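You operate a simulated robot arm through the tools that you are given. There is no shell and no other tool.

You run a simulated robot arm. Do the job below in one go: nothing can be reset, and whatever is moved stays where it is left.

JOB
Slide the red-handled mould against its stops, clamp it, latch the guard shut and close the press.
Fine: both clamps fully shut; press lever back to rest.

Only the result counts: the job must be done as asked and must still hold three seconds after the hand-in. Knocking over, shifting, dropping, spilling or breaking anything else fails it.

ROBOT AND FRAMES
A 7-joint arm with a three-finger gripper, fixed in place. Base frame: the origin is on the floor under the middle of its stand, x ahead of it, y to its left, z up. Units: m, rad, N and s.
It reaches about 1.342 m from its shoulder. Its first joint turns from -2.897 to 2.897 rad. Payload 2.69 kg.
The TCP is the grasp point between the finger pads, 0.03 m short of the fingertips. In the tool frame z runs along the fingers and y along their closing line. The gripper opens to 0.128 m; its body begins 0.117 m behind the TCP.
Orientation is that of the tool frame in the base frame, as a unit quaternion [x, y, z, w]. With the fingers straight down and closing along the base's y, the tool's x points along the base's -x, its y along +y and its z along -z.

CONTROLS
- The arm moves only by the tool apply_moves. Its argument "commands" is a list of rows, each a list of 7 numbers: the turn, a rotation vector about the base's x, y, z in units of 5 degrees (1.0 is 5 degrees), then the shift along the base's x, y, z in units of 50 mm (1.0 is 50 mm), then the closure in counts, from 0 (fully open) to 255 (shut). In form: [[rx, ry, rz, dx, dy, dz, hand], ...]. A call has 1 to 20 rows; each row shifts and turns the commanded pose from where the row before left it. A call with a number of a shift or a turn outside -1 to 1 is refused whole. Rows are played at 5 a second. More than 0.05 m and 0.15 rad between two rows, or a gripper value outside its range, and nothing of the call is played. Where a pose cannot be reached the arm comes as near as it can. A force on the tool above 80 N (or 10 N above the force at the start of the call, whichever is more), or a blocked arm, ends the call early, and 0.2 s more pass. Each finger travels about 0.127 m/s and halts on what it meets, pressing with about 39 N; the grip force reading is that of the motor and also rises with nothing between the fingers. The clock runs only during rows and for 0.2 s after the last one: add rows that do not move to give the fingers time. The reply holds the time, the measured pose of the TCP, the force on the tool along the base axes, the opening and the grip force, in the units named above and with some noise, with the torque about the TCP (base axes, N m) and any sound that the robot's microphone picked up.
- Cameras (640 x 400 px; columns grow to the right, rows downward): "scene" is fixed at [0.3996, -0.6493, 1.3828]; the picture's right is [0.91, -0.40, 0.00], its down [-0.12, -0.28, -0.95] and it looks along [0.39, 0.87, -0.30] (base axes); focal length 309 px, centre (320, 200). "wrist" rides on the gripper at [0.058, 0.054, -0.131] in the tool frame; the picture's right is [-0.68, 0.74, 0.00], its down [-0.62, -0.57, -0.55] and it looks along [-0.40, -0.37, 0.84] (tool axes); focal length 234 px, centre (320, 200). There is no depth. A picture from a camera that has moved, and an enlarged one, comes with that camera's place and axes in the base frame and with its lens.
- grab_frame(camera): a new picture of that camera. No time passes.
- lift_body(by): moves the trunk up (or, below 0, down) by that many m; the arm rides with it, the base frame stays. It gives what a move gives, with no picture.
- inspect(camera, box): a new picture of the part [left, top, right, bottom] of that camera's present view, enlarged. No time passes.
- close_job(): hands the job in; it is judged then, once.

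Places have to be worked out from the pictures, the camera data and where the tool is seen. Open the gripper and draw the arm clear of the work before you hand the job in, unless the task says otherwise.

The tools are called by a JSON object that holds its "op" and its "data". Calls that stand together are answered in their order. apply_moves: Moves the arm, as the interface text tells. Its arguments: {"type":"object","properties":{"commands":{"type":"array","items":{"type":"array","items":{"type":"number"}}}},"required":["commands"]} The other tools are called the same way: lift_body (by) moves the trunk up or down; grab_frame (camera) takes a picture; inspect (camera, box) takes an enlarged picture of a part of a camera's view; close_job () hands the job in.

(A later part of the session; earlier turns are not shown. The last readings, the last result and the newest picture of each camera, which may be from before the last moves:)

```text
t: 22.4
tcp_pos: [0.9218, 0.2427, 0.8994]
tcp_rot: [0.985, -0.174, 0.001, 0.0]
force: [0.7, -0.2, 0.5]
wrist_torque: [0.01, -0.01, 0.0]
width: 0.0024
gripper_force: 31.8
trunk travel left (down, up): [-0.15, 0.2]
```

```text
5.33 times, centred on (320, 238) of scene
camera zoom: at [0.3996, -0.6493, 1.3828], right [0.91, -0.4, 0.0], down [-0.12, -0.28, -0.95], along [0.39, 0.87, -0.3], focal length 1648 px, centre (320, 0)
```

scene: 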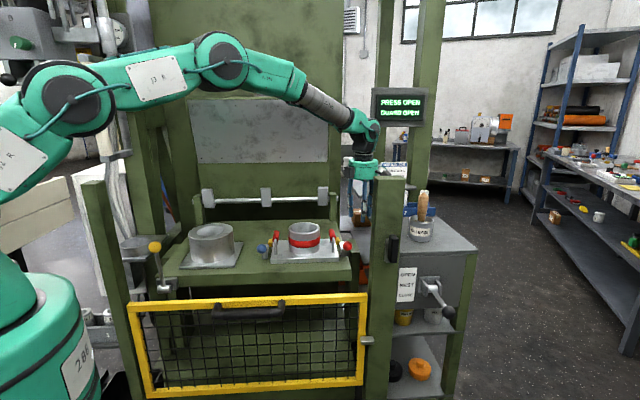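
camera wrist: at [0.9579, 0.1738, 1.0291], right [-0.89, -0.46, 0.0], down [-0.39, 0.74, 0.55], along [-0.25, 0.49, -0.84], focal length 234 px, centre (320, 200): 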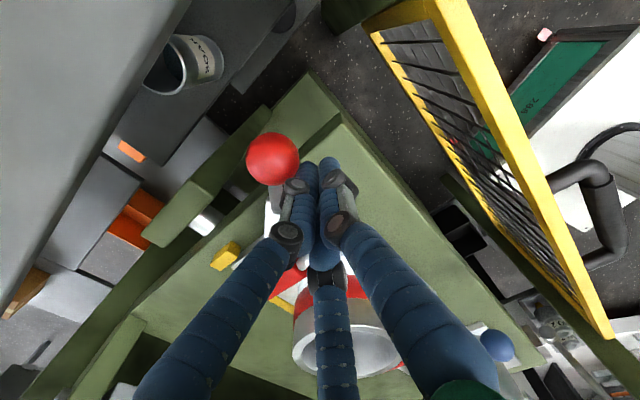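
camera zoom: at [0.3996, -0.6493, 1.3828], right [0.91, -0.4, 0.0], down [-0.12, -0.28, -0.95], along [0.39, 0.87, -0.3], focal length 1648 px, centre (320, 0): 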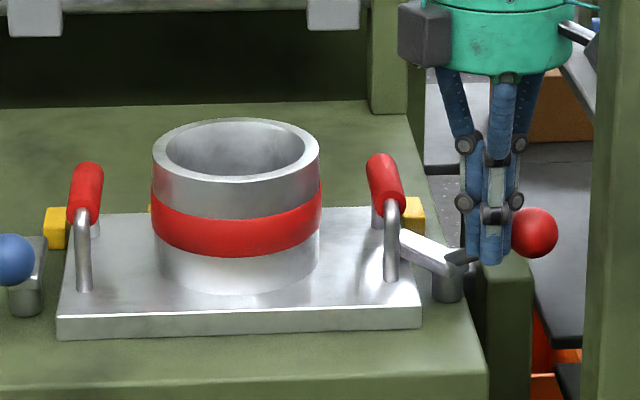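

The red clamp arm is swinging over the plate as expected, at roughly 45°. I'll continue around the arc.

{"op": "apply_moves", "data": {"commands": [[0, 0, 0, 0.184, -0.006, 0, 255], [0, 0, 0, 0.184, -0.006, 0, 255], [0, 0, 0, 0.191, 0.043, 0, 255], [0, 0, 0, 0.191, 0.043, 0, 255], [0, 0, 0, 0.173, 0.09, 0, 255]]}}

{"op": "grab_frame", "data": {"camera": "wrist"}}

{"op": "inspect", "data": {"camera": "scene", "box": [260, 200, 380, 275]}}

```text
t: 23.6
tcp_pos: [0.954, 0.244, 0.8933]
tcp_rot: [0.985, -0.175, -0.01, 0.005]
force: [-23.1, -16.1, 9.2]
wrist_torque: [0.13, 0.2, -0.14]
width: 0.0019
gripper_force: 31.7
trunk travel left (down, up): [-0.15, 0.2]
stopped in row 5: the force on the tool passed its limit at 95 N (the readings are from after the stop); the commanded pose is now the measured one
```

```text
taken
camera wrist: at [0.993, 0.1744, 1.0236], right [-0.89, -0.46, 0.02], down [-0.37, 0.75, 0.55], along [-0.27, 0.48, -0.83], focal length 234 px, centre (320, 200)
```

wrist: 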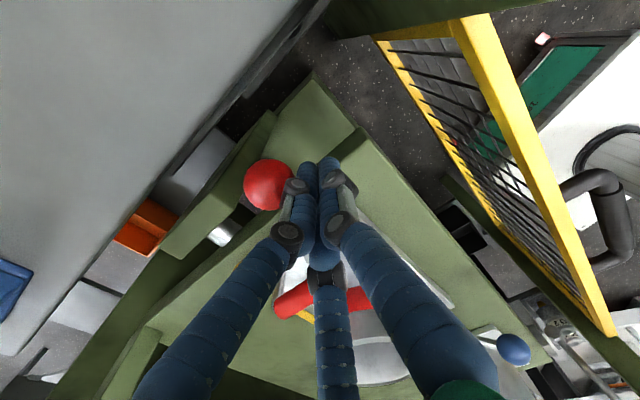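

```text
5.33 times, centred on (320, 238) of scene
camera zoom: at [0.3996, -0.6493, 1.3828], right [0.91, -0.4, 0.0], down [-0.12, -0.28, -0.95], along [0.39, 0.87, -0.3], focal length 1648 px, centre (320, 0)
```

zoom: 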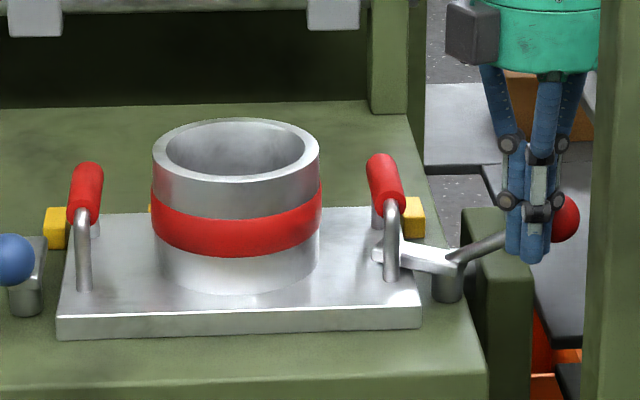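

The push stopped at 95 N with the arm at about 70°. I need to see whether that is the clamp's end stop or an obstruction, so I'll back off along the arc and lift for a clear view.

{"op": "apply_moves", "data": {"commands": [[0, 0, 0, -0.3, -0.15, 0, 255], [0, 0, 0, -0.3, -0.15, 0, 255], [0, 0, 0, 0, 0, 0.8, 255], [0, 0, 0, 0, 0, 0.8, 255], [0, 0, 0, 0, 0, 0, 255]]}}

{"op": "grab_frame", "data": {"camera": "wrist"}}

{"op": "inspect", "data": {"camera": "scene", "box": [315, 225, 371, 260]}}

```text
t: 24.8
tcp_pos: [0.9264, 0.2298, 0.9753]
tcp_rot: [0.985, -0.174, -0.009, 0.005]
force: [-0.2, -1.3, 0.4]
wrist_torque: [-0.01, -0.04, -0.01]
width: 0.0023
gripper_force: 31.3
trunk travel left (down, up): [-0.15, 0.2]
```

```text
taken
camera wrist: at [0.9643, 0.161, 1.1054], right [-0.89, -0.46, 0.02], down [-0.37, 0.75, 0.55], along [-0.27, 0.48, -0.83], focal length 234 px, centre (320, 200)
```

wrist: 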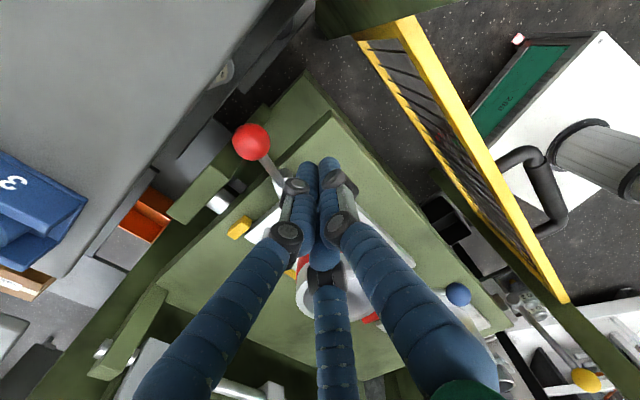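

```text
11.43 times, centred on (343, 242) of scene
camera zoom: at [0.3996, -0.6493, 1.3828], right [0.91, -0.4, 0.0], down [-0.12, -0.28, -0.95], along [0.39, 0.87, -0.3], focal length 3532 px, centre (57, -286)
```

zoom: 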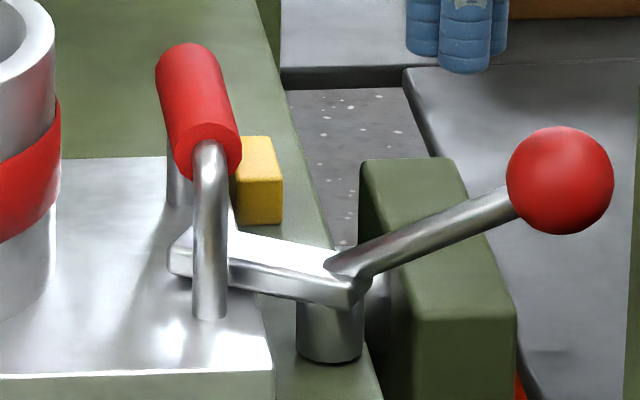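

The red arm now passes behind the mould handle's front post. I need to know if it is touching the post or at its own limit, so I'll move for an unobstructed close wrist view.

{"op": "apply_moves", "data": {"commands": [[0, 0, 0, -0.9, 0.33, 0, 255], [0, 0, 0, -0.9, 0.33, 0, 255], [0, 0, 0, -0.1, 0.0, -0.3, 255], [0, 0, 0, 0, 0, 0, 255]]}}

{"op": "inspect", "data": {"camera": "wrist", "box": [150, 90, 310, 250]}}

{"op": "grab_frame", "data": {"camera": "wrist"}}

```text
t: 25.8
tcp_pos: [0.8326, 0.2641, 0.9575]
tcp_rot: [0.985, -0.173, -0.009, 0.005]
force: [-0.2, -0.2, 0.3]
wrist_torque: [-0.01, 0.04, 0.02]
width: 0.0021
gripper_force: 31.5
trunk travel left (down, up): [-0.15, 0.2]
```

```text
2.50 times, centred on (230, 170) of wrist
camera zoom: at [0.8709, 0.195, 1.0878], right [-0.89, -0.46, 0.02], down [-0.37, 0.75, 0.55], along [-0.27, 0.48, -0.83], focal length 585 px, centre (545, 275)
```

zoom: 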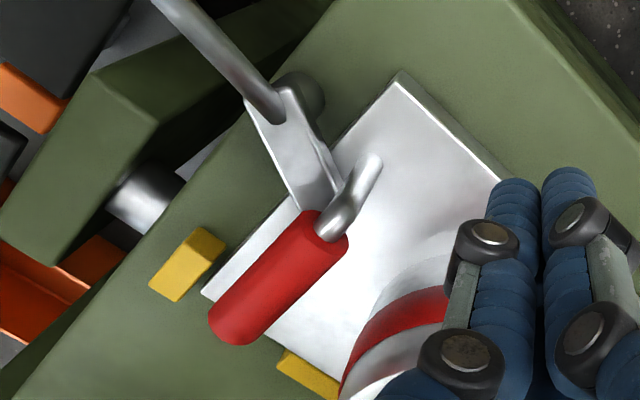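

```text
taken
camera wrist: at [0.8709, 0.195, 1.0878], right [-0.89, -0.46, 0.02], down [-0.37, 0.75, 0.55], along [-0.27, 0.48, -0.83], focal length 234 px, centre (320, 200)
```

wrist: 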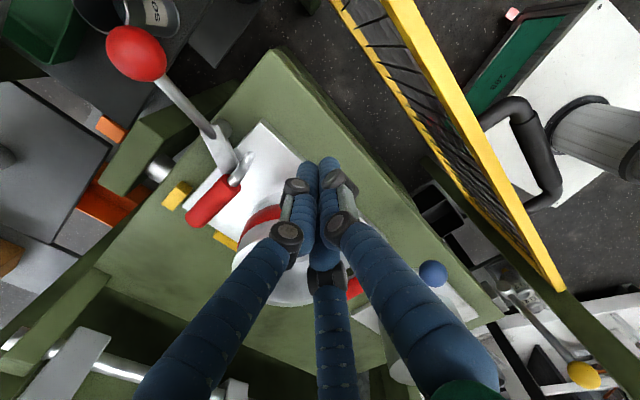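

From two views the arm has a 5–8 mm gap to the handle post, and the ball sits at about 63° without rebounding, so this looks like the clamp's own end stop. I'll straighten the slight tilt, do the blue clamp and compare angles.

{"op": "apply_moves", "data": {"commands": [[0.076, -0.224, 0, -0.869, 0.317, 0, 255], [0, 0, 0, -0.869, 0.317, 0, 255], [0, 0, 0, -0.869, 0.317, 0, 255], [0, 0, 0, -0.869, 0.317, 0, 255], [0, 0, 0, 0, 0, 0, 255]]}}

{"op": "grab_frame", "data": {"camera": "wrist"}}

{"op": "inspect", "data": {"camera": "scene", "box": [220, 200, 380, 300]}}

```text
t: 26.9
tcp_pos: [0.656, 0.328, 0.9607]
tcp_rot: [0.985, -0.174, 0.0, -0.001]
force: [0.3, -0.5, 0.9]
wrist_torque: [-0.01, -0.08, 0.0]
width: 0.0021
gripper_force: 31.1
trunk travel left (down, up): [-0.15, 0.2]
```

```text
taken
camera wrist: at [0.6938, 0.2577, 1.0907], right [-0.89, -0.46, 0.0], down [-0.39, 0.74, 0.55], along [-0.25, 0.49, -0.84], focal length 234 px, centre (320, 200)
```

wrist: 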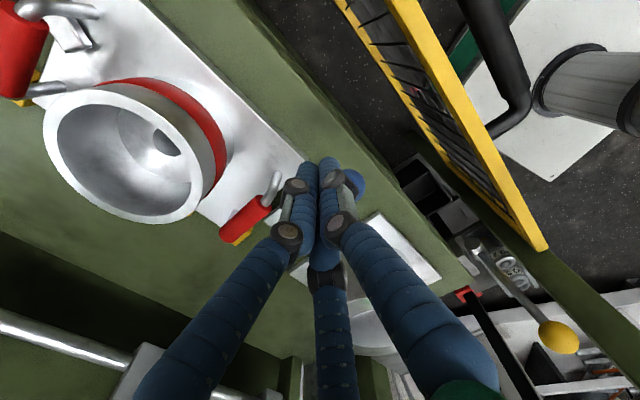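

```text
4.00 times, centred on (300, 250) of scene
camera zoom: at [0.3996, -0.6493, 1.3828], right [0.91, -0.4, 0.0], down [-0.12, -0.28, -0.95], along [0.39, 0.87, -0.3], focal length 1236 px, centre (400, 0)
```

zoom: 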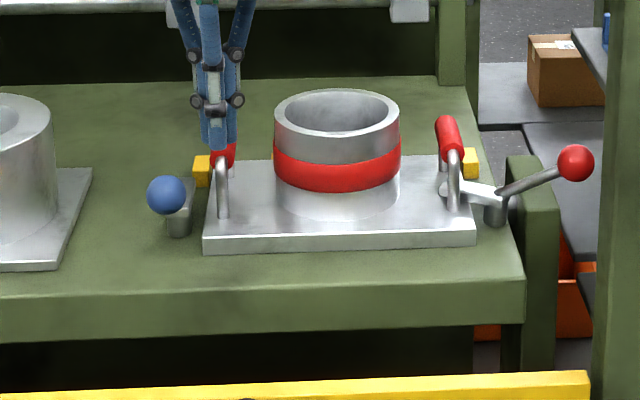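

The wrist is straight again and the poker is right of the blue ball. I'll descend and push the blue ball along its arc toward -u.

{"op": "apply_moves", "data": {"commands": [[0, 0, 0, 0, 0, -0.62, 255], [0, 0, 0, 0, 0, -0.62, 255], [0, 0, 0, -0.196, 0.122, 0, 255], [0, 0, 0, -0.2, 0.18, 0, 255], [0, 0, 0, -0.238, 0.108, 0, 255], [0, 0, 0, -0.212, 0.12, 0, 255], [0, 0, 0, -0.212, 0.12, 0, 255]]}}

{"op": "grab_frame", "data": {"camera": "wrist"}}

{"op": "inspect", "data": {"camera": "scene", "box": [220, 200, 380, 300]}}

```text
t: 28.6
tcp_pos: [0.606, 0.3599, 0.897]
tcp_rot: [0.985, -0.174, 0.0, 0.0]
force: [0.1, -0.5, -0.4]
wrist_torque: [-0.02, -0.03, -0.02]
width: 0.0022
gripper_force: 31.5
trunk travel left (down, up): [-0.15, 0.2]
```

```text
taken
camera wrist: at [0.6417, 0.2899, 1.0273], right [-0.89, -0.46, 0.0], down [-0.38, 0.74, 0.55], along [-0.25, 0.49, -0.84], focal length 234 px, centre (320, 200)
```

wrist: 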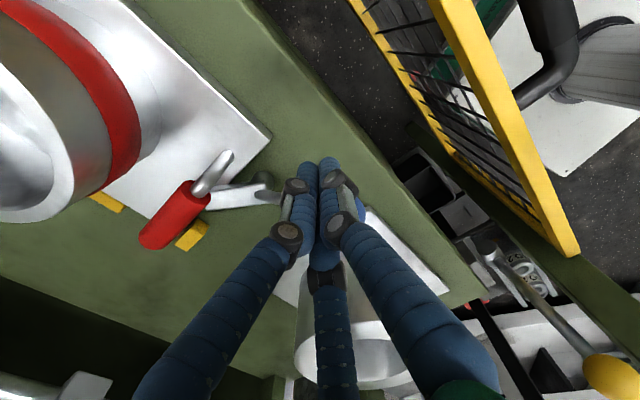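

```text
4.00 times, centred on (300, 250) of scene
camera zoom: at [0.3996, -0.6493, 1.3828], right [0.91, -0.4, 0.0], down [-0.12, -0.28, -0.95], along [0.39, 0.87, -0.3], focal length 1236 px, centre (400, 0)
```

zoom: 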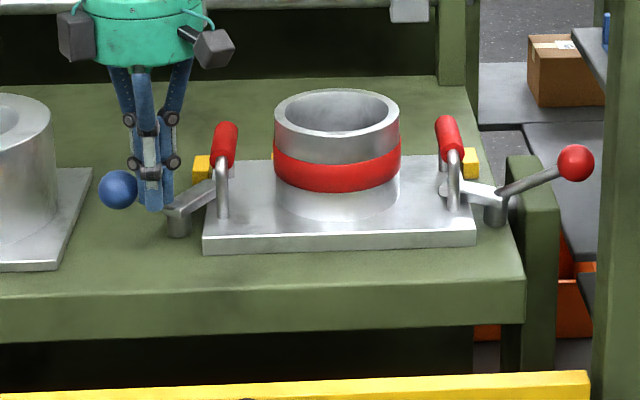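

The blue clamp is about halfway. I'll continue in small steps toward the mirror of the red end position.

{"op": "apply_moves", "data": {"commands": [[0, 0, 0, -0.106, 0.06, 0, 255], [0, 0, 0, -0.106, 0.06, 0, 255], [0, 0, 0, -0.098, 0.08, 0, 255], [0, 0, 0, -0.098, 0.08, 0, 255]]}}

{"op": "inspect", "data": {"camera": "scene", "box": [220, 200, 380, 300]}}

{"op": "inspect", "data": {"camera": "wrist", "box": [120, 100, 320, 260]}}

```text
t: 29.6
tcp_pos: [0.5834, 0.3745, 0.896]
tcp_rot: [0.985, -0.173, 0.0, 0.0]
force: [-0.5, -0.8, -0.3]
wrist_torque: [0.02, 0.01, -0.02]
width: 0.002
gripper_force: 31.4
trunk travel left (down, up): [-0.15, 0.2]
```

```text
4.00 times, centred on (300, 250) of scene
camera zoom: at [0.3996, -0.6493, 1.3828], right [0.91, -0.4, 0.0], down [-0.12, -0.28, -0.95], along [0.39, 0.87, -0.3], focal length 1236 px, centre (400, 0)
```

zoom: 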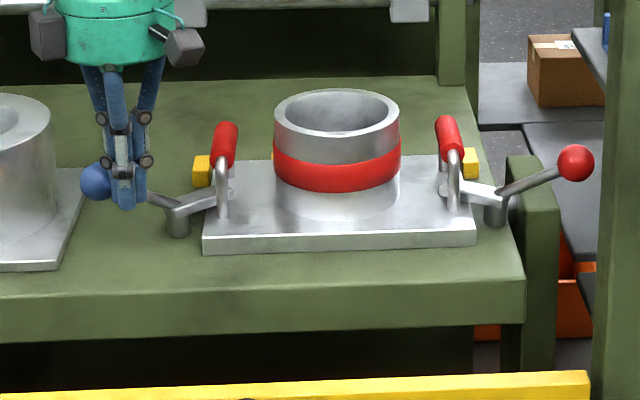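

```text
2.50 times, centred on (220, 180) of wrist
camera zoom: at [0.6204, 0.3034, 1.027], right [-0.89, -0.46, 0.0], down [-0.38, 0.74, 0.55], along [-0.25, 0.49, -0.84], focal length 585 px, centre (570, 250)
```

zoom: 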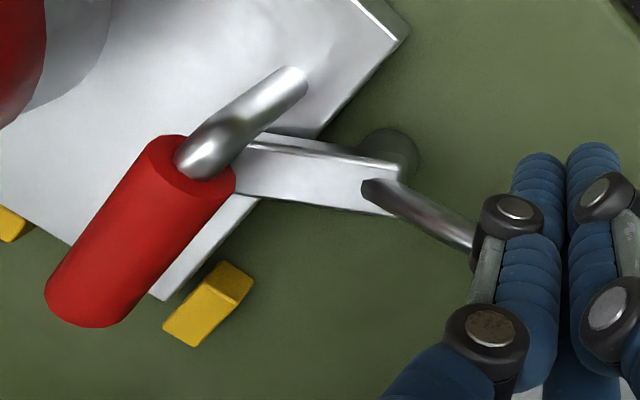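

There is no resistance yet and the blue ball is at about 56°. I'll continue tangentially in 3 mm steps until it stops.

{"op": "apply_moves", "data": {"commands": [[0, 0, 0, -0.025, 0.06, 0, 255], [0, 0, 0, -0.025, 0.06, 0, 255], [0, 0, 0, -0.025, 0.06, 0, 255]]}}

{"op": "inspect", "data": {"camera": "scene", "box": [220, 200, 380, 300]}}

{"op": "inspect", "data": {"camera": "wrist", "box": [120, 100, 320, 260]}}

```text
t: 30.4
tcp_pos: [0.5797, 0.3828, 0.8961]
tcp_rot: [0.985, -0.174, 0.0, 0.001]
force: [0.8, -2.6, 0.4]
wrist_torque: [-0.02, 0.01, 0.01]
width: 0.0023
gripper_force: 31.1
trunk travel left (down, up): [-0.15, 0.2]
```

```text
4.00 times, centred on (300, 250) of scene
camera zoom: at [0.3996, -0.6493, 1.3828], right [0.91, -0.4, 0.0], down [-0.12, -0.28, -0.95], along [0.39, 0.87, -0.3], focal length 1236 px, centre (400, 0)
```

zoom: 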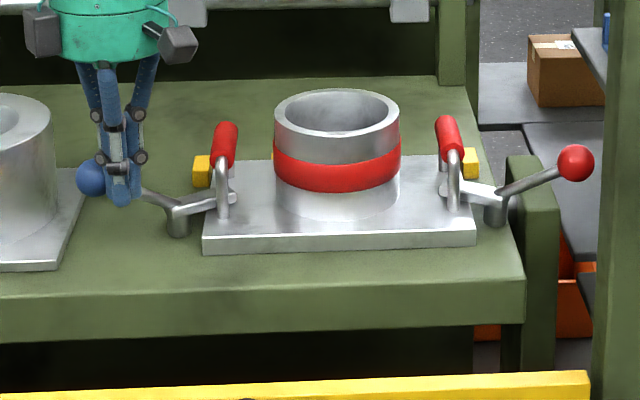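

```text
2.50 times, centred on (220, 180) of wrist
camera zoom: at [0.6173, 0.3126, 1.0271], right [-0.89, -0.46, 0.0], down [-0.39, 0.74, 0.55], along [-0.25, 0.49, -0.84], focal length 585 px, centre (570, 250)
```

zoom: 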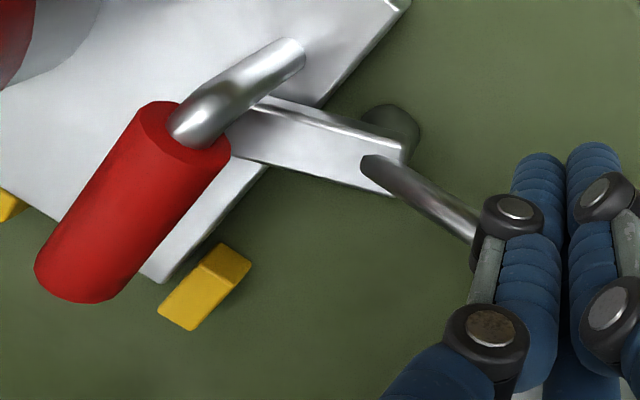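

It is still free and now at about 64°. I'll continue tangentially in small steps.

{"op": "apply_moves", "data": {"commands": [[0, 0, 0, -0.01, 0.06, 0, 255], [0, 0, 0, -0.01, 0.06, 0, 255], [0, 0, 0, -0.005, 0.06, 0, 255]]}}

{"op": "inspect", "data": {"camera": "scene", "box": [220, 200, 380, 300]}}

{"op": "inspect", "data": {"camera": "wrist", "box": [120, 100, 320, 260]}}

```text
t: 31.1
tcp_pos: [0.5817, 0.3839, 0.8958]
tcp_rot: [0.985, -0.174, -0.002, 0.003]
force: [9.0, -25.0, 7.8]
wrist_torque: [-0.3, 0.13, 0.12]
width: 0.002
gripper_force: 31.2
trunk travel left (down, up): [-0.15, 0.2]
stopped in row 3: the force on the tool passed its limit at 87 N (the readings are from after the stop); the commanded pose is now the measured one
```

```text
4.00 times, centred on (300, 250) of scene
camera zoom: at [0.3996, -0.6493, 1.3828], right [0.91, -0.4, 0.0], down [-0.12, -0.28, -0.95], along [0.39, 0.87, -0.3], focal length 1236 px, centre (400, 0)
```

zoom: 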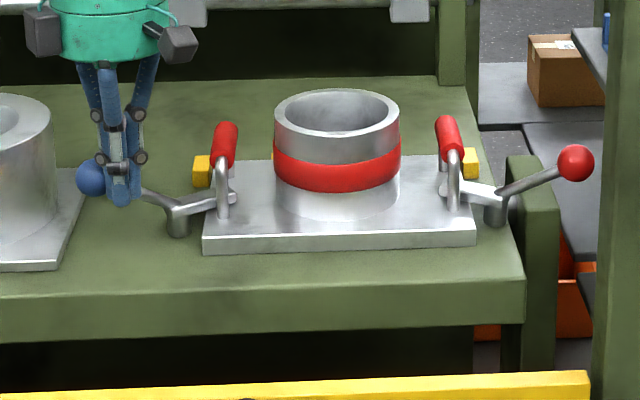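

```text
2.50 times, centred on (220, 180) of wrist
camera zoom: at [0.6177, 0.3138, 1.0268], right [-0.89, -0.46, 0.0], down [-0.38, 0.74, 0.55], along [-0.25, 0.48, -0.84], focal length 585 px, centre (570, 250)
```

zoom: 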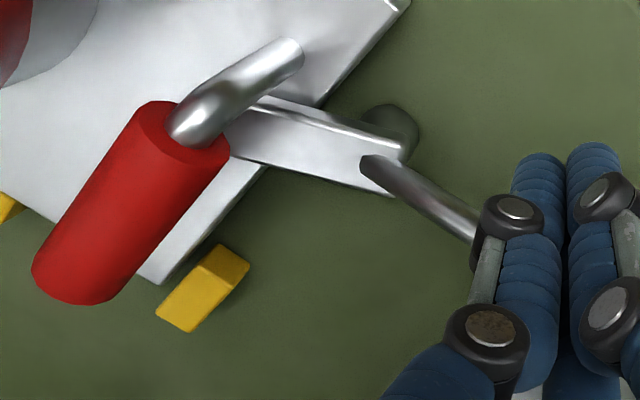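

The blue clamp stopped hard at about 64°, matching red at about 63°, with a visible gap between arm and handle post, so both are at their end stops. I'll back off, rise and straighten, then look at the guard handle.

{"op": "apply_moves", "data": {"commands": [[0, 0, 0, 0.1, -0.4, 0, 255], [0, 0, 0, 0.1, -0.4, 0, 255], [0, 0, 0, 0, -0.2, 0.9, 255], [0, 0, 0, 0, -0.2, 0.9, 255], [0, 0, 0, 0, -0.2, 0.9, 255], [0, 0, 0, 0, -0.2, 0.9, 255], [0, 0, 0, 0, 0, 0, 255]]}}

{"op": "grab_frame", "data": {"camera": "wrist"}}

{"op": "grab_frame", "data": {"camera": "scene"}}

{"op": "inspect", "data": {"camera": "scene", "box": [220, 200, 380, 300]}}

```text
t: 32.8
tcp_pos: [0.5893, 0.3057, 1.077]
tcp_rot: [0.985, -0.174, -0.001, 0.002]
force: [-0.1, 0.1, 1.2]
wrist_torque: [0.02, -0.03, 0.02]
width: 0.0019
gripper_force: 31.2
trunk travel left (down, up): [-0.15, 0.2]
```

```text
taken
camera wrist: at [0.626, 0.2364, 1.2076], right [-0.89, -0.46, 0.0], down [-0.38, 0.74, 0.55], along [-0.25, 0.48, -0.84], focal length 234 px, centre (320, 200)
```

wrist: 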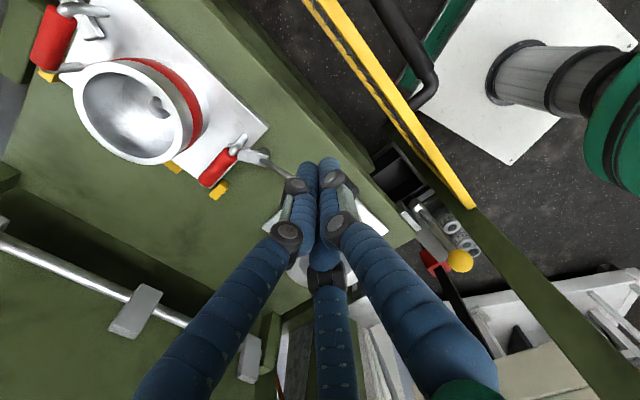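

```text
taken
```

scene: 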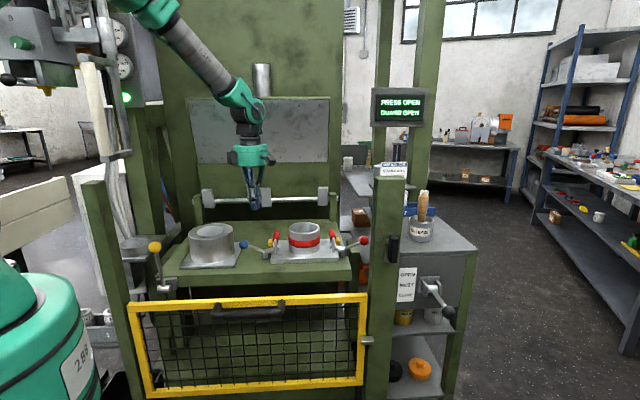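

```text
4.00 times, centred on (300, 250) of scene
camera zoom: at [0.3996, -0.6493, 1.3828], right [0.91, -0.4, 0.0], down [-0.12, -0.28, -0.95], along [0.39, 0.87, -0.3], focal length 1236 px, centre (400, 0)
```

zoom: 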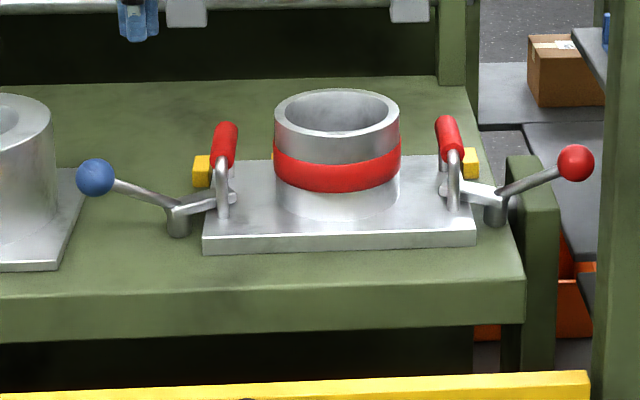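

Both clamps look symmetric and shut. The guard handle is a U-bar at about u 0.35–0.53, v≈0.333, z≈0.77, in front of the guard's top rail. I'll open and move above it for a close look at the gap.

{"op": "apply_moves", "data": {"commands": [[0, 0, 0, -0.32, -0.71, -0.1, 200], [0, 0, 0, -0.32, -0.71, -0.1, 100], [0, 0, 0, -0.32, -0.71, -0.1, 0], [0, 0, 0, -0.32, -0.71, -0.1, 0], [0, 0, 0, 0, 0, 0, 0]]}}

{"op": "grab_frame", "data": {"camera": "wrist"}}

{"op": "inspect", "data": {"camera": "scene", "box": [180, 200, 340, 330]}}

```text
t: 34.0
tcp_pos: [0.5254, 0.1642, 1.0555]
tcp_rot: [0.985, -0.174, 0.0, 0.003]
force: [-0.4, -1.1, 0.0]
wrist_torque: [0.03, 0.0, 0.0]
width: 0.1281
gripper_force: 0.1
trunk travel left (down, up): [-0.15, 0.2]
```

```text
taken
camera wrist: at [0.5616, 0.0939, 1.1867], right [-0.89, -0.46, 0.0], down [-0.38, 0.74, 0.55], along [-0.25, 0.48, -0.84], focal length 234 px, centre (320, 200)
```

wrist: 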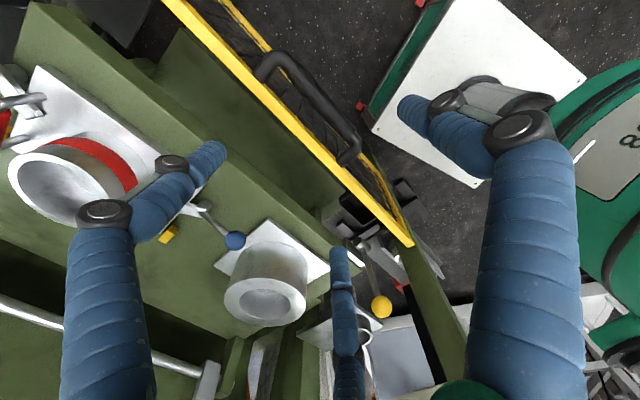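

```text
3.08 times, centred on (260, 265) of scene
camera zoom: at [0.3996, -0.6493, 1.3828], right [0.91, -0.4, 0.0], down [-0.12, -0.28, -0.95], along [0.39, 0.87, -0.3], focal length 951 px, centre (505, 0)
```

zoom: 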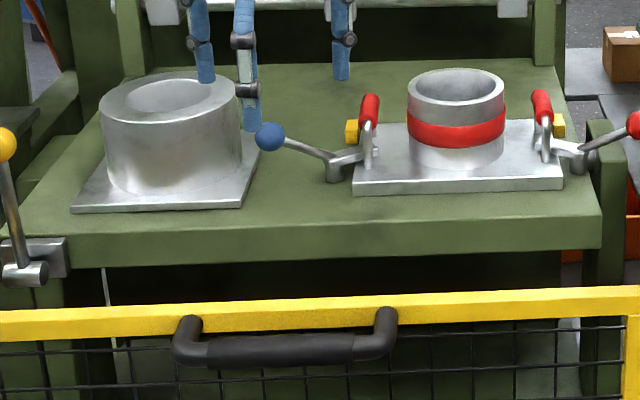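

I'll zoom in on the handle from the wrist view.

{"op": "inspect", "data": {"camera": "wrist", "box": [220, 20, 420, 260]}}

{"op": "inspect", "data": {"camera": "scene", "box": [200, 280, 300, 345]}}

```text
1.67 times, centred on (320, 140) of wrist
camera zoom: at [0.5616, 0.0939, 1.1867], right [-0.89, -0.46, 0.0], down [-0.38, 0.74, 0.55], along [-0.25, 0.48, -0.84], focal length 390 px, centre (320, 300)
```

zoom: 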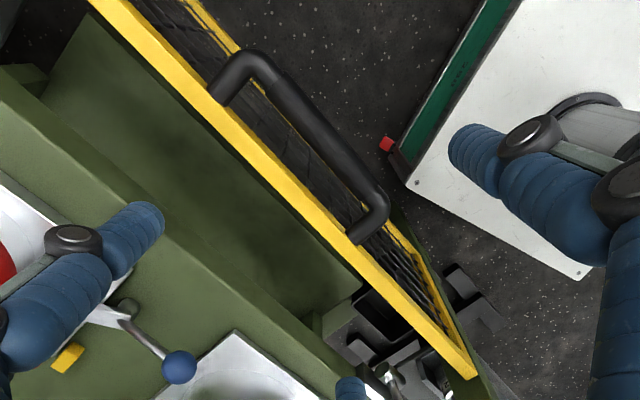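

```text
6.15 times, centred on (250, 312) of scene
camera zoom: at [0.3996, -0.6493, 1.3828], right [0.91, -0.4, 0.0], down [-0.12, -0.28, -0.95], along [0.39, 0.87, -0.3], focal length 1902 px, centre (751, -492)
```

zoom: 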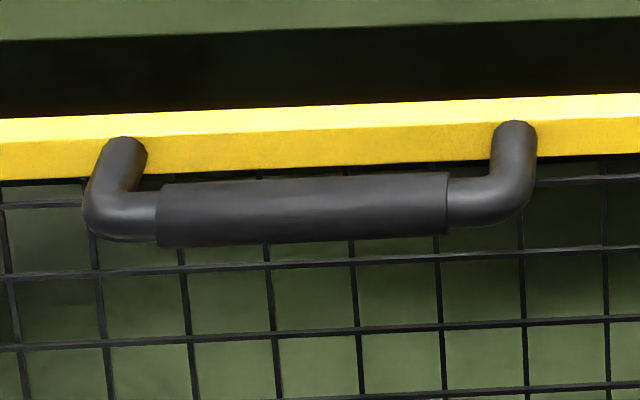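

The handle grip is about 30 mm in diameter, centred near (u 0.434, v 0.330, z 0.767), with about 32 mm clear to the rail. I'll preset the opening to about 94 mm and descend to just above it to check alignment.

{"op": "apply_moves", "data": {"commands": [[0.068, 0, 0, -0.096, -0.05, 0, 68], [0, 0, 0, 0, 0, -0.93, 68], [0, 0, 0, 0, 0, -0.93, 68], [0, 0, 0, 0, 0, -0.93, 68], [0, 0, 0, 0, 0, -0.9, 68], [0, 0, 0, 0, 0, 0, 68]]}}

{"op": "grab_frame", "data": {"camera": "wrist"}}

{"op": "inspect", "data": {"camera": "scene", "box": [180, 230, 320, 330]}}

```text
t: 35.4
tcp_pos: [0.5211, 0.1624, 0.8706]
tcp_rot: [0.985, -0.175, -0.002, 0.0]
force: [0.4, 1.2, 0.0]
wrist_torque: [-0.02, 0.06, 0.02]
width: 0.094
gripper_force: 0.1
trunk travel left (down, up): [-0.15, 0.2]
```

```text
taken
camera wrist: at [0.5576, 0.0923, 1.0004], right [-0.89, -0.46, 0.0], down [-0.38, 0.74, 0.55], along [-0.25, 0.49, -0.83], focal length 234 px, centre (320, 200)
```

wrist: 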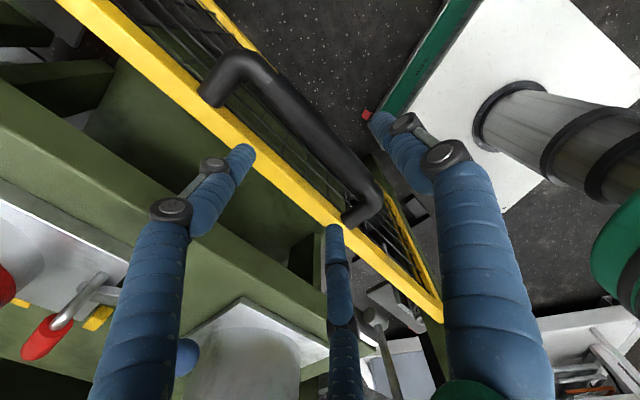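

```text
4.00 times, centred on (250, 280) of scene
camera zoom: at [0.3996, -0.6493, 1.3828], right [0.91, -0.4, 0.0], down [-0.12, -0.28, -0.95], along [0.39, 0.87, -0.3], focal length 1236 px, centre (600, -120)
```

zoom: 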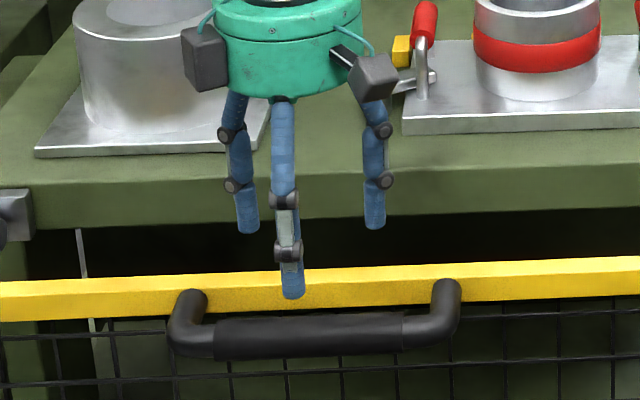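

The fingertips project to v≈0.36, the middle of the gap behind the grip, and the thumb to v≈0.276 in front. I'll descend to grip height in small steps.

{"op": "apply_moves", "data": {"commands": [[0, 0, 0, 0, 0, -0.41, 68], [0, 0, 0, 0, 0, -0.41, 68], [0, 0, 0, 0, 0, -0.41, 68], [0, 0, 0, 0, 0, -0.41, 68], [0, 0, 0, 0, 0, -0.41, 68], [0, 0, 0, 0, 0, 0, 68]]}}

{"op": "grab_frame", "data": {"camera": "wrist"}}

{"op": "inspect", "data": {"camera": "scene", "box": [180, 230, 320, 340]}}

```text
t: 36.8
tcp_pos: [0.5216, 0.1608, 0.7687]
tcp_rot: [0.985, -0.174, -0.002, -0.001]
force: [-0.1, 0.3, 1.0]
wrist_torque: [-0.01, 0.01, -0.02]
width: 0.0941
gripper_force: 0.0
trunk travel left (down, up): [-0.15, 0.2]
```

```text
taken
camera wrist: at [0.5582, 0.0912, 0.8989], right [-0.89, -0.46, 0.0], down [-0.38, 0.74, 0.55], along [-0.25, 0.49, -0.83], focal length 234 px, centre (320, 200)
```

wrist: 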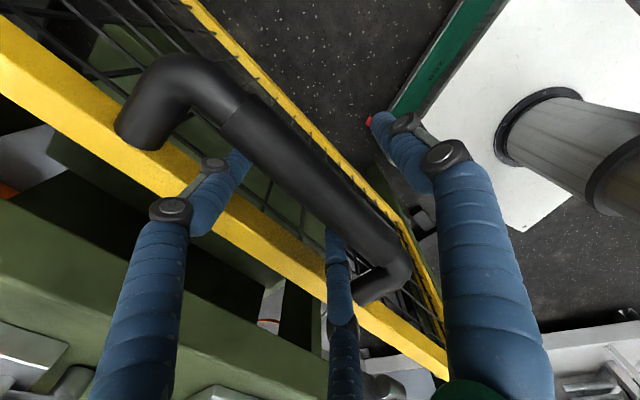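

```text
3.64 times, centred on (250, 285) of scene
camera zoom: at [0.3996, -0.6493, 1.3828], right [0.91, -0.4, 0.0], down [-0.12, -0.28, -0.95], along [0.39, 0.87, -0.3], focal length 1124 px, centre (574, -109)
```

zoom: 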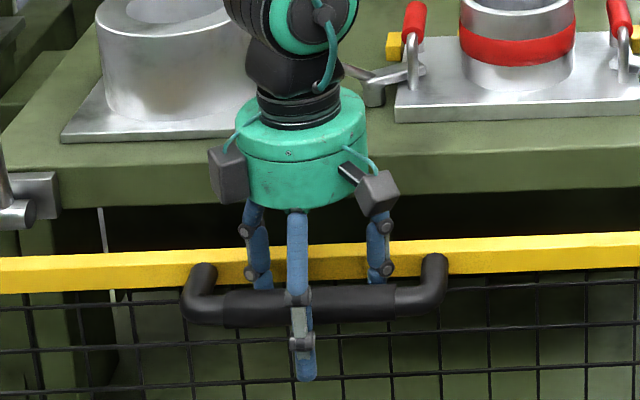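

The grip is straddled cleanly with no contact force. I'll close the fingers on it.

{"op": "apply_moves", "data": {"commands": [[0, 0, 0, 0, 0, 0, 160], [0, 0, 0, 0, 0, 0, 255], [0, 0, 0, 0, 0, 0, 255], [0, 0, 0, 0, 0, 0, 255]]}}

{"op": "grab_frame", "data": {"camera": "wrist"}}

{"op": "inspect", "data": {"camera": "scene", "box": [180, 230, 320, 340]}}

```text
t: 37.8
tcp_pos: [0.5291, 0.166, 0.7707]
tcp_rot: [0.985, -0.174, 0.004, -0.003]
force: [44.5, 61.5, 8.4]
wrist_torque: [0.23, -0.11, 0.81]
width: 0.0429
gripper_force: 45.0
trunk travel left (down, up): [-0.15, 0.2]
```

```text
taken
camera wrist: at [0.5647, 0.0952, 0.9017], right [-0.89, -0.46, -0.01], down [-0.39, 0.74, 0.55], along [-0.24, 0.49, -0.84], focal length 234 px, centre (320, 200)
```

wrist: 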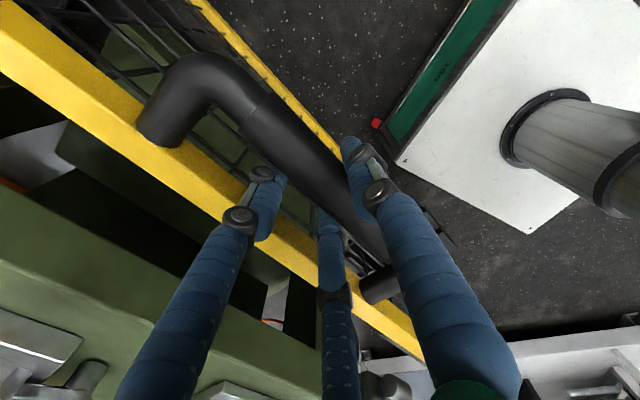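

```text
3.64 times, centred on (250, 285) of scene
camera zoom: at [0.3996, -0.6493, 1.3828], right [0.91, -0.4, 0.0], down [-0.12, -0.28, -0.95], along [0.39, 0.87, -0.3], focal length 1124 px, centre (574, -109)
```

zoom: 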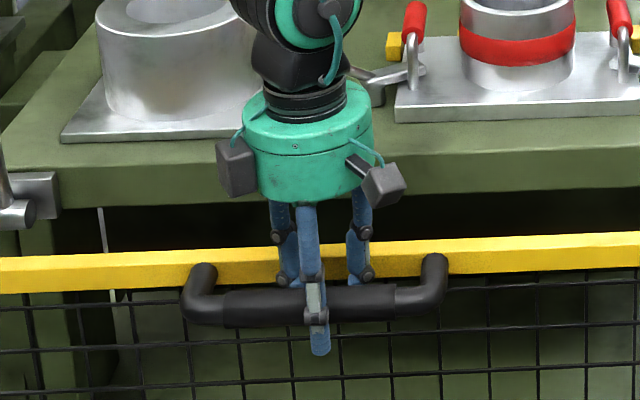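

The grip is on but off-centre: the two rear fingers push the hand +v with about 73 N. I'll shift the command about +9 mm along v (and a bit +u) to let the thumb seat and balance.

{"op": "apply_moves", "data": {"commands": [[0, 0, 0, 0.05, 0.06, 0, 255], [0, 0, 0, 0.05, 0.06, 0, 255], [0, 0, 0, 0.04, 0.04, 0, 255], [0, 0, 0, 0, 0, 0, 255]]}}

{"op": "grab_frame", "data": {"camera": "wrist"}}

```text
t: 38.8
tcp_pos: [0.5269, 0.1666, 0.766]
tcp_rot: [0.985, -0.174, -0.004, 0.0]
force: [23.3, -30.3, 17.0]
wrist_torque: [-0.16, 0.11, 0.87]
width: 0.043
gripper_force: 44.8
trunk travel left (down, up): [-0.15, 0.2]
```

```text
taken
camera wrist: at [0.5634, 0.097, 0.8976], right [-0.89, -0.46, 0.01], down [-0.38, 0.74, 0.55], along [-0.26, 0.49, -0.83], focal length 234 px, centre (320, 200)
```

wrist: 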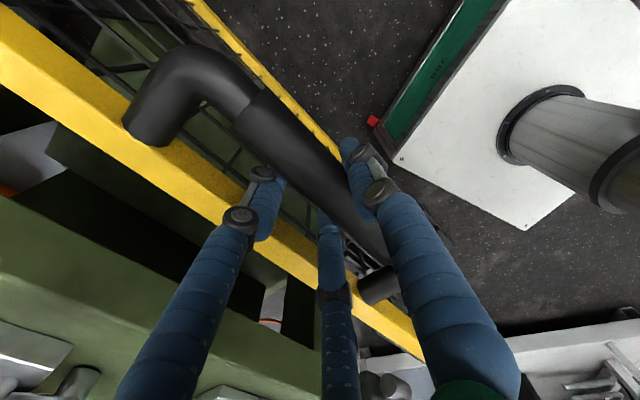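

The grip is seated (width 0.043). I'll relax the residual side load slightly, then try a small lift.

{"op": "apply_moves", "data": {"commands": [[0, 0, 0, 0.04, -0.05, 0, 255], [0, 0, 0, 0, 0, 0.2, 255], [0, 0, 0, 0, 0, 0.3, 255], [0, 0, 0, 0, 0, 0.3, 255], [0, 0, 0, 0, 0, 0, 255]]}}

{"op": "grab_frame", "data": {"camera": "scene"}}

{"op": "inspect", "data": {"camera": "scene", "box": [180, 230, 320, 340]}}

```text
t: 40.0
tcp_pos: [0.5262, 0.1659, 0.8081]
tcp_rot: [0.985, -0.174, -0.004, 0.001]
force: [-34.0, 17.0, 2.1]
wrist_torque: [0.13, 0.73, 0.36]
width: 0.0427
gripper_force: 44.7
trunk travel left (down, up): [-0.15, 0.2]
```

```text
taken
```

scene: 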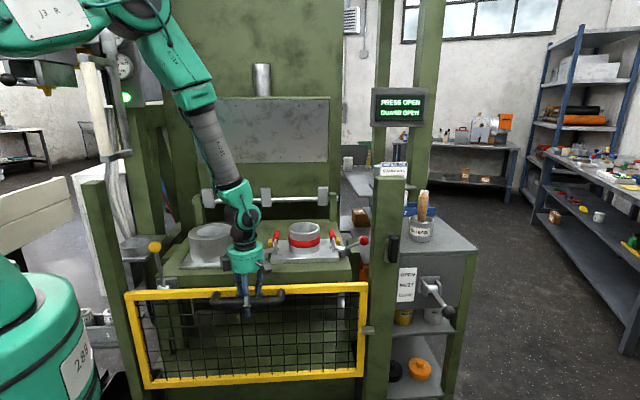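

```text
3.64 times, centred on (250, 285) of scene
camera zoom: at [0.3996, -0.6493, 1.3828], right [0.91, -0.4, 0.0], down [-0.12, -0.28, -0.95], along [0.39, 0.87, -0.3], focal length 1124 px, centre (574, -109)
```

zoom: 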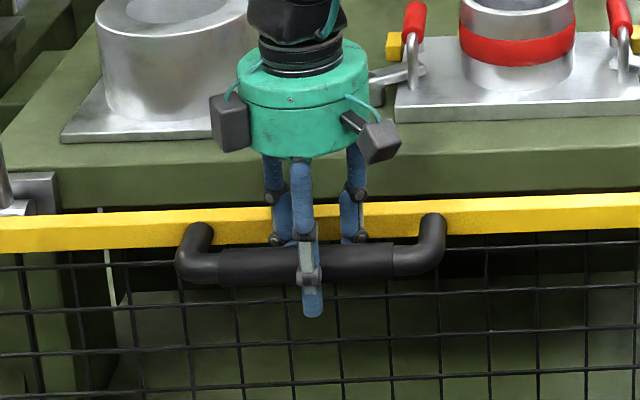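

The guard rises with the hand with almost no vertical load. I'll continue lifting toward z≈0.99, correcting the small lateral offset.

{"op": "apply_moves", "data": {"commands": [[0, 0, 0, -0.05, 0.02, 0.6, 255], [0, 0, 0, 0, 0, 0.8, 255], [0, 0, 0, 0, 0, 0.8, 255], [0, 0, 0, 0, 0, 0.8, 255], [0, 0, 0, 0, 0, 0.6, 255], [0, 0, 0, 0, 0, 0, 255]]}}

{"op": "grab_frame", "data": {"camera": "scene"}}

{"op": "inspect", "data": {"camera": "scene", "box": [330, 220, 430, 300]}}

```text
t: 41.4
tcp_pos: [0.5266, 0.168, 0.9891]
tcp_rot: [0.985, -0.175, -0.001, -0.001]
force: [-19.6, -28.7, 7.1]
wrist_torque: [-0.11, -0.08, 0.39]
width: 0.043
gripper_force: 44.7
trunk travel left (down, up): [-0.15, 0.2]
```

```text
taken
```

scene: 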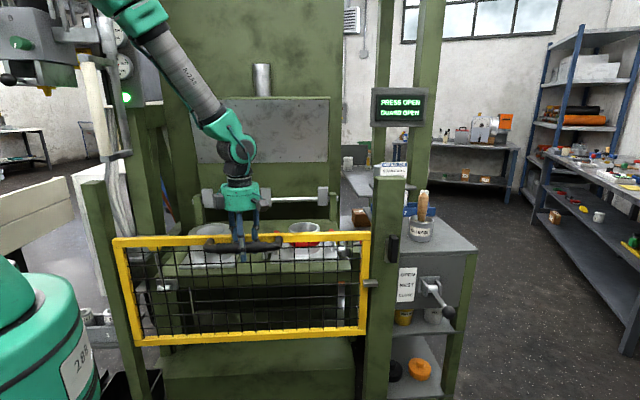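

```text
5.00 times, centred on (380, 260) of scene
camera zoom: at [0.3996, -0.6493, 1.3828], right [0.91, -0.4, 0.0], down [-0.12, -0.28, -0.95], along [0.39, 0.87, -0.3], focal length 1545 px, centre (20, -100)
```

zoom: 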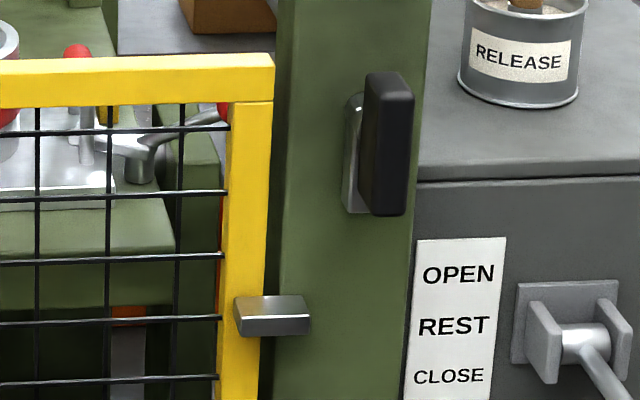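

The guard is balanced (no downward pull). Its grey tab is at z≈0.84 and the latch at about 0.97. I'll keep raising in steps while watching for the upper stop.

{"op": "apply_moves", "data": {"commands": [[0, 0, 0, 0, 0, 0.5, 255], [0, 0, 0, 0, 0, 0.5, 255], [0, 0, 0, 0, 0, 0.5, 255], [0, 0, 0, 0, 0, 0.4, 255], [0, 0, 0, 0, 0, 0, 255]]}}

{"op": "inspect", "data": {"camera": "scene", "box": [330, 220, 430, 300]}}

{"op": "grab_frame", "data": {"camera": "wrist"}}

```text
t: 42.5
tcp_pos: [0.5265, 0.1687, 1.085]
tcp_rot: [0.984, -0.176, -0.002, -0.002]
force: [-21.2, -27.6, 7.2]
wrist_torque: [-0.08, 0.09, 0.33]
width: 0.0426
gripper_force: 45.1
trunk travel left (down, up): [-0.15, 0.2]
```

```text
5.00 times, centred on (380, 260) of scene
camera zoom: at [0.3996, -0.6493, 1.3828], right [0.91, -0.4, 0.0], down [-0.12, -0.28, -0.95], along [0.39, 0.87, -0.3], focal length 1545 px, centre (20, -100)
```

zoom: 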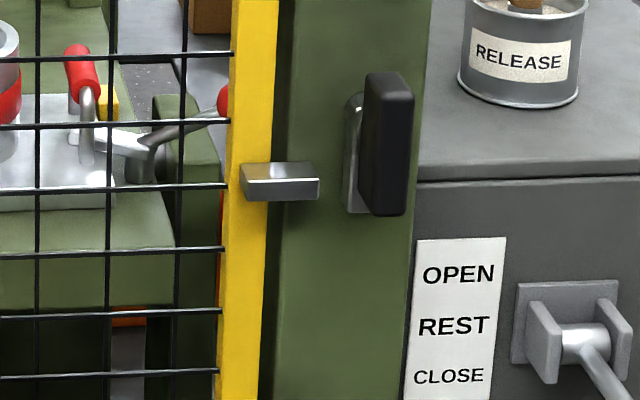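

```text
taken
camera wrist: at [0.5631, 0.0968, 1.2155], right [-0.89, -0.46, 0.0], down [-0.38, 0.74, 0.55], along [-0.25, 0.49, -0.83], focal length 234 px, centre (320, 200)
```

wrist: 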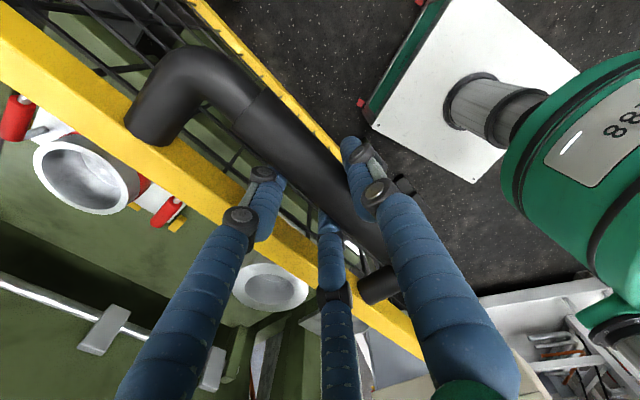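

The tab is just below the latch's centre height. I'll continue in 10 mm steps.

{"op": "apply_moves", "data": {"commands": [[0, 0, 0, 0, 0, 0.2, 255], [0, 0, 0, 0, 0, 0.2, 255], [0, 0, 0, 0, 0, 0.2, 255], [0, 0, 0, 0, 0, 0, 255]]}}

{"op": "inspect", "data": {"camera": "scene", "box": [330, 220, 430, 300]}}

```text
t: 43.5
tcp_pos: [0.527, 0.1675, 1.1145]
tcp_rot: [0.985, -0.175, 0.0, -0.001]
force: [-21.2, -26.8, 1.5]
wrist_torque: [0.04, 0.3, 0.33]
width: 0.0427
gripper_force: 44.3
trunk travel left (down, up): [-0.15, 0.2]
```

```text
5.00 times, centred on (380, 260) of scene
camera zoom: at [0.3996, -0.6493, 1.3828], right [0.91, -0.4, 0.0], down [-0.12, -0.28, -0.95], along [0.39, 0.87, -0.3], focal length 1545 px, centre (20, -100)
```

zoom: 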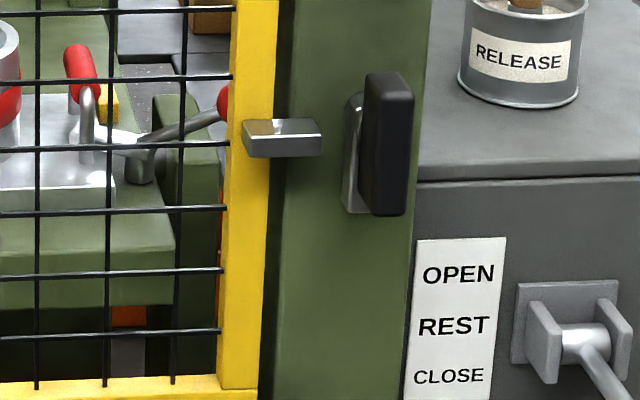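

The tab is now level with the latch centre. I'll check for an upper stop with a few more 8 mm steps.

{"op": "apply_moves", "data": {"commands": [[0, 0, 0, 0, 0, 0.16, 255], [0, 0, 0, 0, 0, 0.16, 255], [0, 0, 0, 0, 0, 0, 255]]}}

{"op": "inspect", "data": {"camera": "scene", "box": [330, 220, 430, 300]}}

{"op": "inspect", "data": {"camera": "scene", "box": [365, 80, 435, 130]}}

```text
t: 44.4
tcp_pos: [0.5263, 0.1676, 1.129]
tcp_rot: [0.985, -0.174, -0.001, -0.001]
force: [-17.0, -25.4, -2.8]
wrist_torque: [0.11, 0.36, 0.33]
width: 0.0426
gripper_force: 45.3
trunk travel left (down, up): [-0.15, 0.2]
```

```text
5.00 times, centred on (380, 260) of scene
camera zoom: at [0.3996, -0.6493, 1.3828], right [0.91, -0.4, 0.0], down [-0.12, -0.28, -0.95], along [0.39, 0.87, -0.3], focal length 1545 px, centre (20, -100)
```

zoom: 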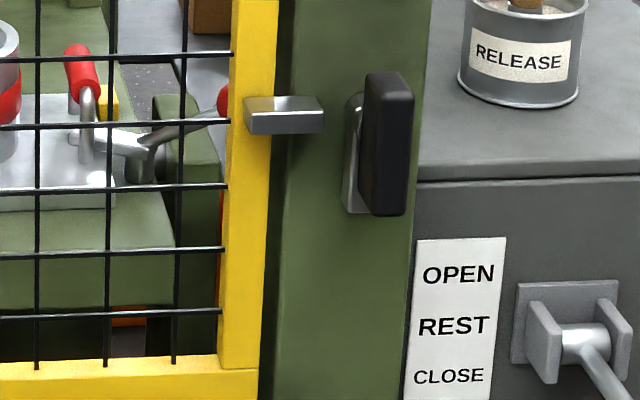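

```text
8.00 times, centred on (400, 105) of scene
camera zoom: at [0.3996, -0.6493, 1.3828], right [0.91, -0.4, 0.0], down [-0.12, -0.28, -0.95], along [0.39, 0.87, -0.3], focal length 2472 px, centre (-320, 960)
```

zoom: 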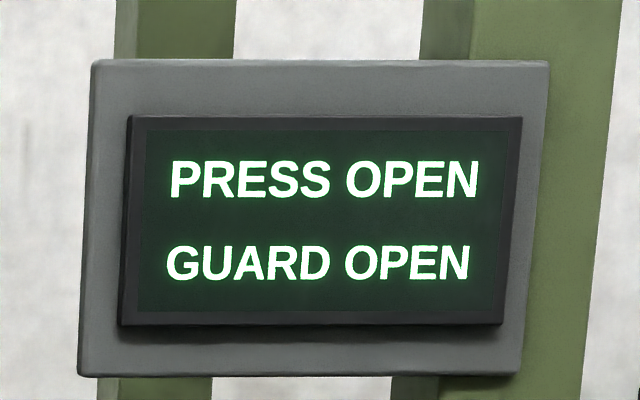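

No stop yet, and the display still reads GUARD OPEN. I'll continue up in small steps.

{"op": "apply_moves", "data": {"commands": [[0, 0, 0, 0, 0, 0.14, 255], [0, 0, 0, 0, 0, 0.14, 255], [0, 0, 0, 0, 0, 0.14, 255], [0, 0, 0, 0, 0, 0, 255]]}}

{"op": "inspect", "data": {"camera": "scene", "box": [330, 220, 430, 300]}}

{"op": "inspect", "data": {"camera": "scene", "box": [365, 80, 435, 130]}}

```text
t: 45.4
tcp_pos: [0.5269, 0.168, 1.1474]
tcp_rot: [0.985, -0.174, -0.003, 0.0]
force: [-12.1, -23.0, -40.5]
wrist_torque: [0.27, -0.74, 0.34]
width: 0.0428
gripper_force: 44.7
trunk travel left (down, up): [-0.15, 0.2]
```

```text
5.00 times, centred on (380, 260) of scene
camera zoom: at [0.3996, -0.6493, 1.3828], right [0.91, -0.4, 0.0], down [-0.12, -0.28, -0.95], along [0.39, 0.87, -0.3], focal length 1545 px, centre (20, -100)
```

zoom: 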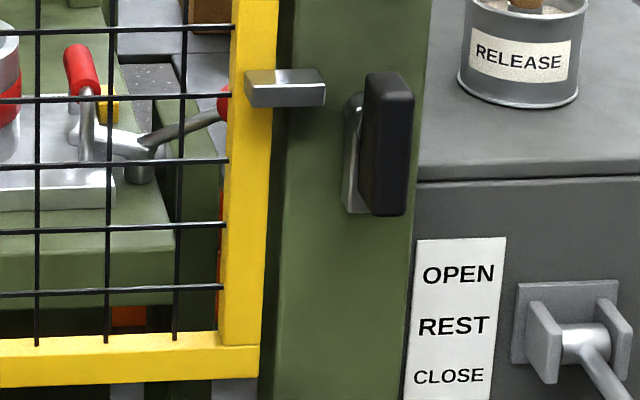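

```text
8.00 times, centred on (400, 105) of scene
camera zoom: at [0.3996, -0.6493, 1.3828], right [0.91, -0.4, 0.0], down [-0.12, -0.28, -0.95], along [0.39, 0.87, -0.3], focal length 2472 px, centre (-320, 960)
```

zoom: 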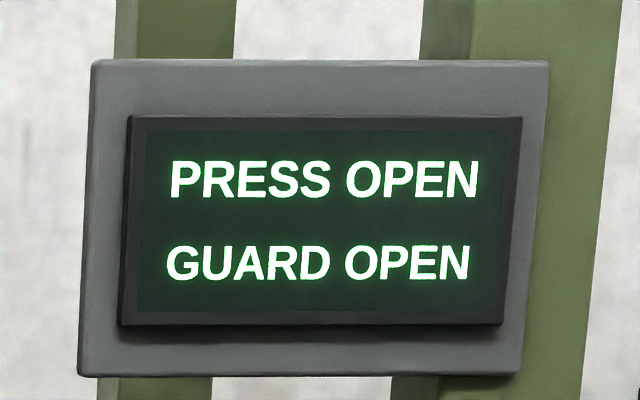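

The upward force rose to 40 N, so the guard is at its upper stop and the tab sits just above the latch centre. I'll relax the upward push, then open slightly to see if the guard stays up.

{"op": "apply_moves", "data": {"commands": [[0, 0, 0, 0, 0, -0.1, 255], [0, 0, 0, 0, 0, 0, 255]]}}

{"op": "inspect", "data": {"camera": "scene", "box": [330, 220, 430, 300]}}

```text
t: 46.0
tcp_pos: [0.5266, 0.1672, 1.1479]
tcp_rot: [0.985, -0.174, 0.0, -0.001]
force: [-23.5, -25.5, 5.5]
wrist_torque: [0.1, 1.17, 0.17]
width: 0.0427
gripper_force: 45.0
trunk travel left (down, up): [-0.15, 0.2]
```

```text
5.00 times, centred on (380, 260) of scene
camera zoom: at [0.3996, -0.6493, 1.3828], right [0.91, -0.4, 0.0], down [-0.12, -0.28, -0.95], along [0.39, 0.87, -0.3], focal length 1545 px, centre (20, -100)
```

zoom: 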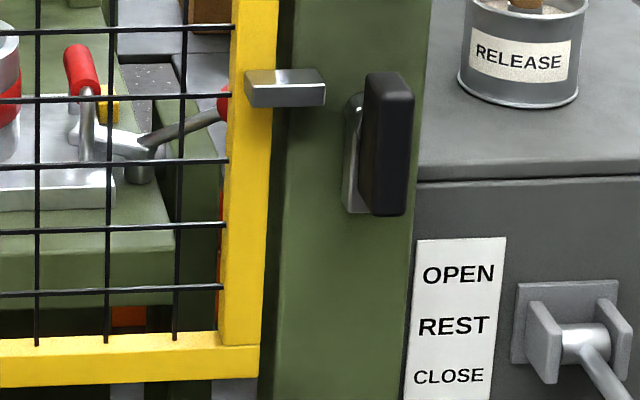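

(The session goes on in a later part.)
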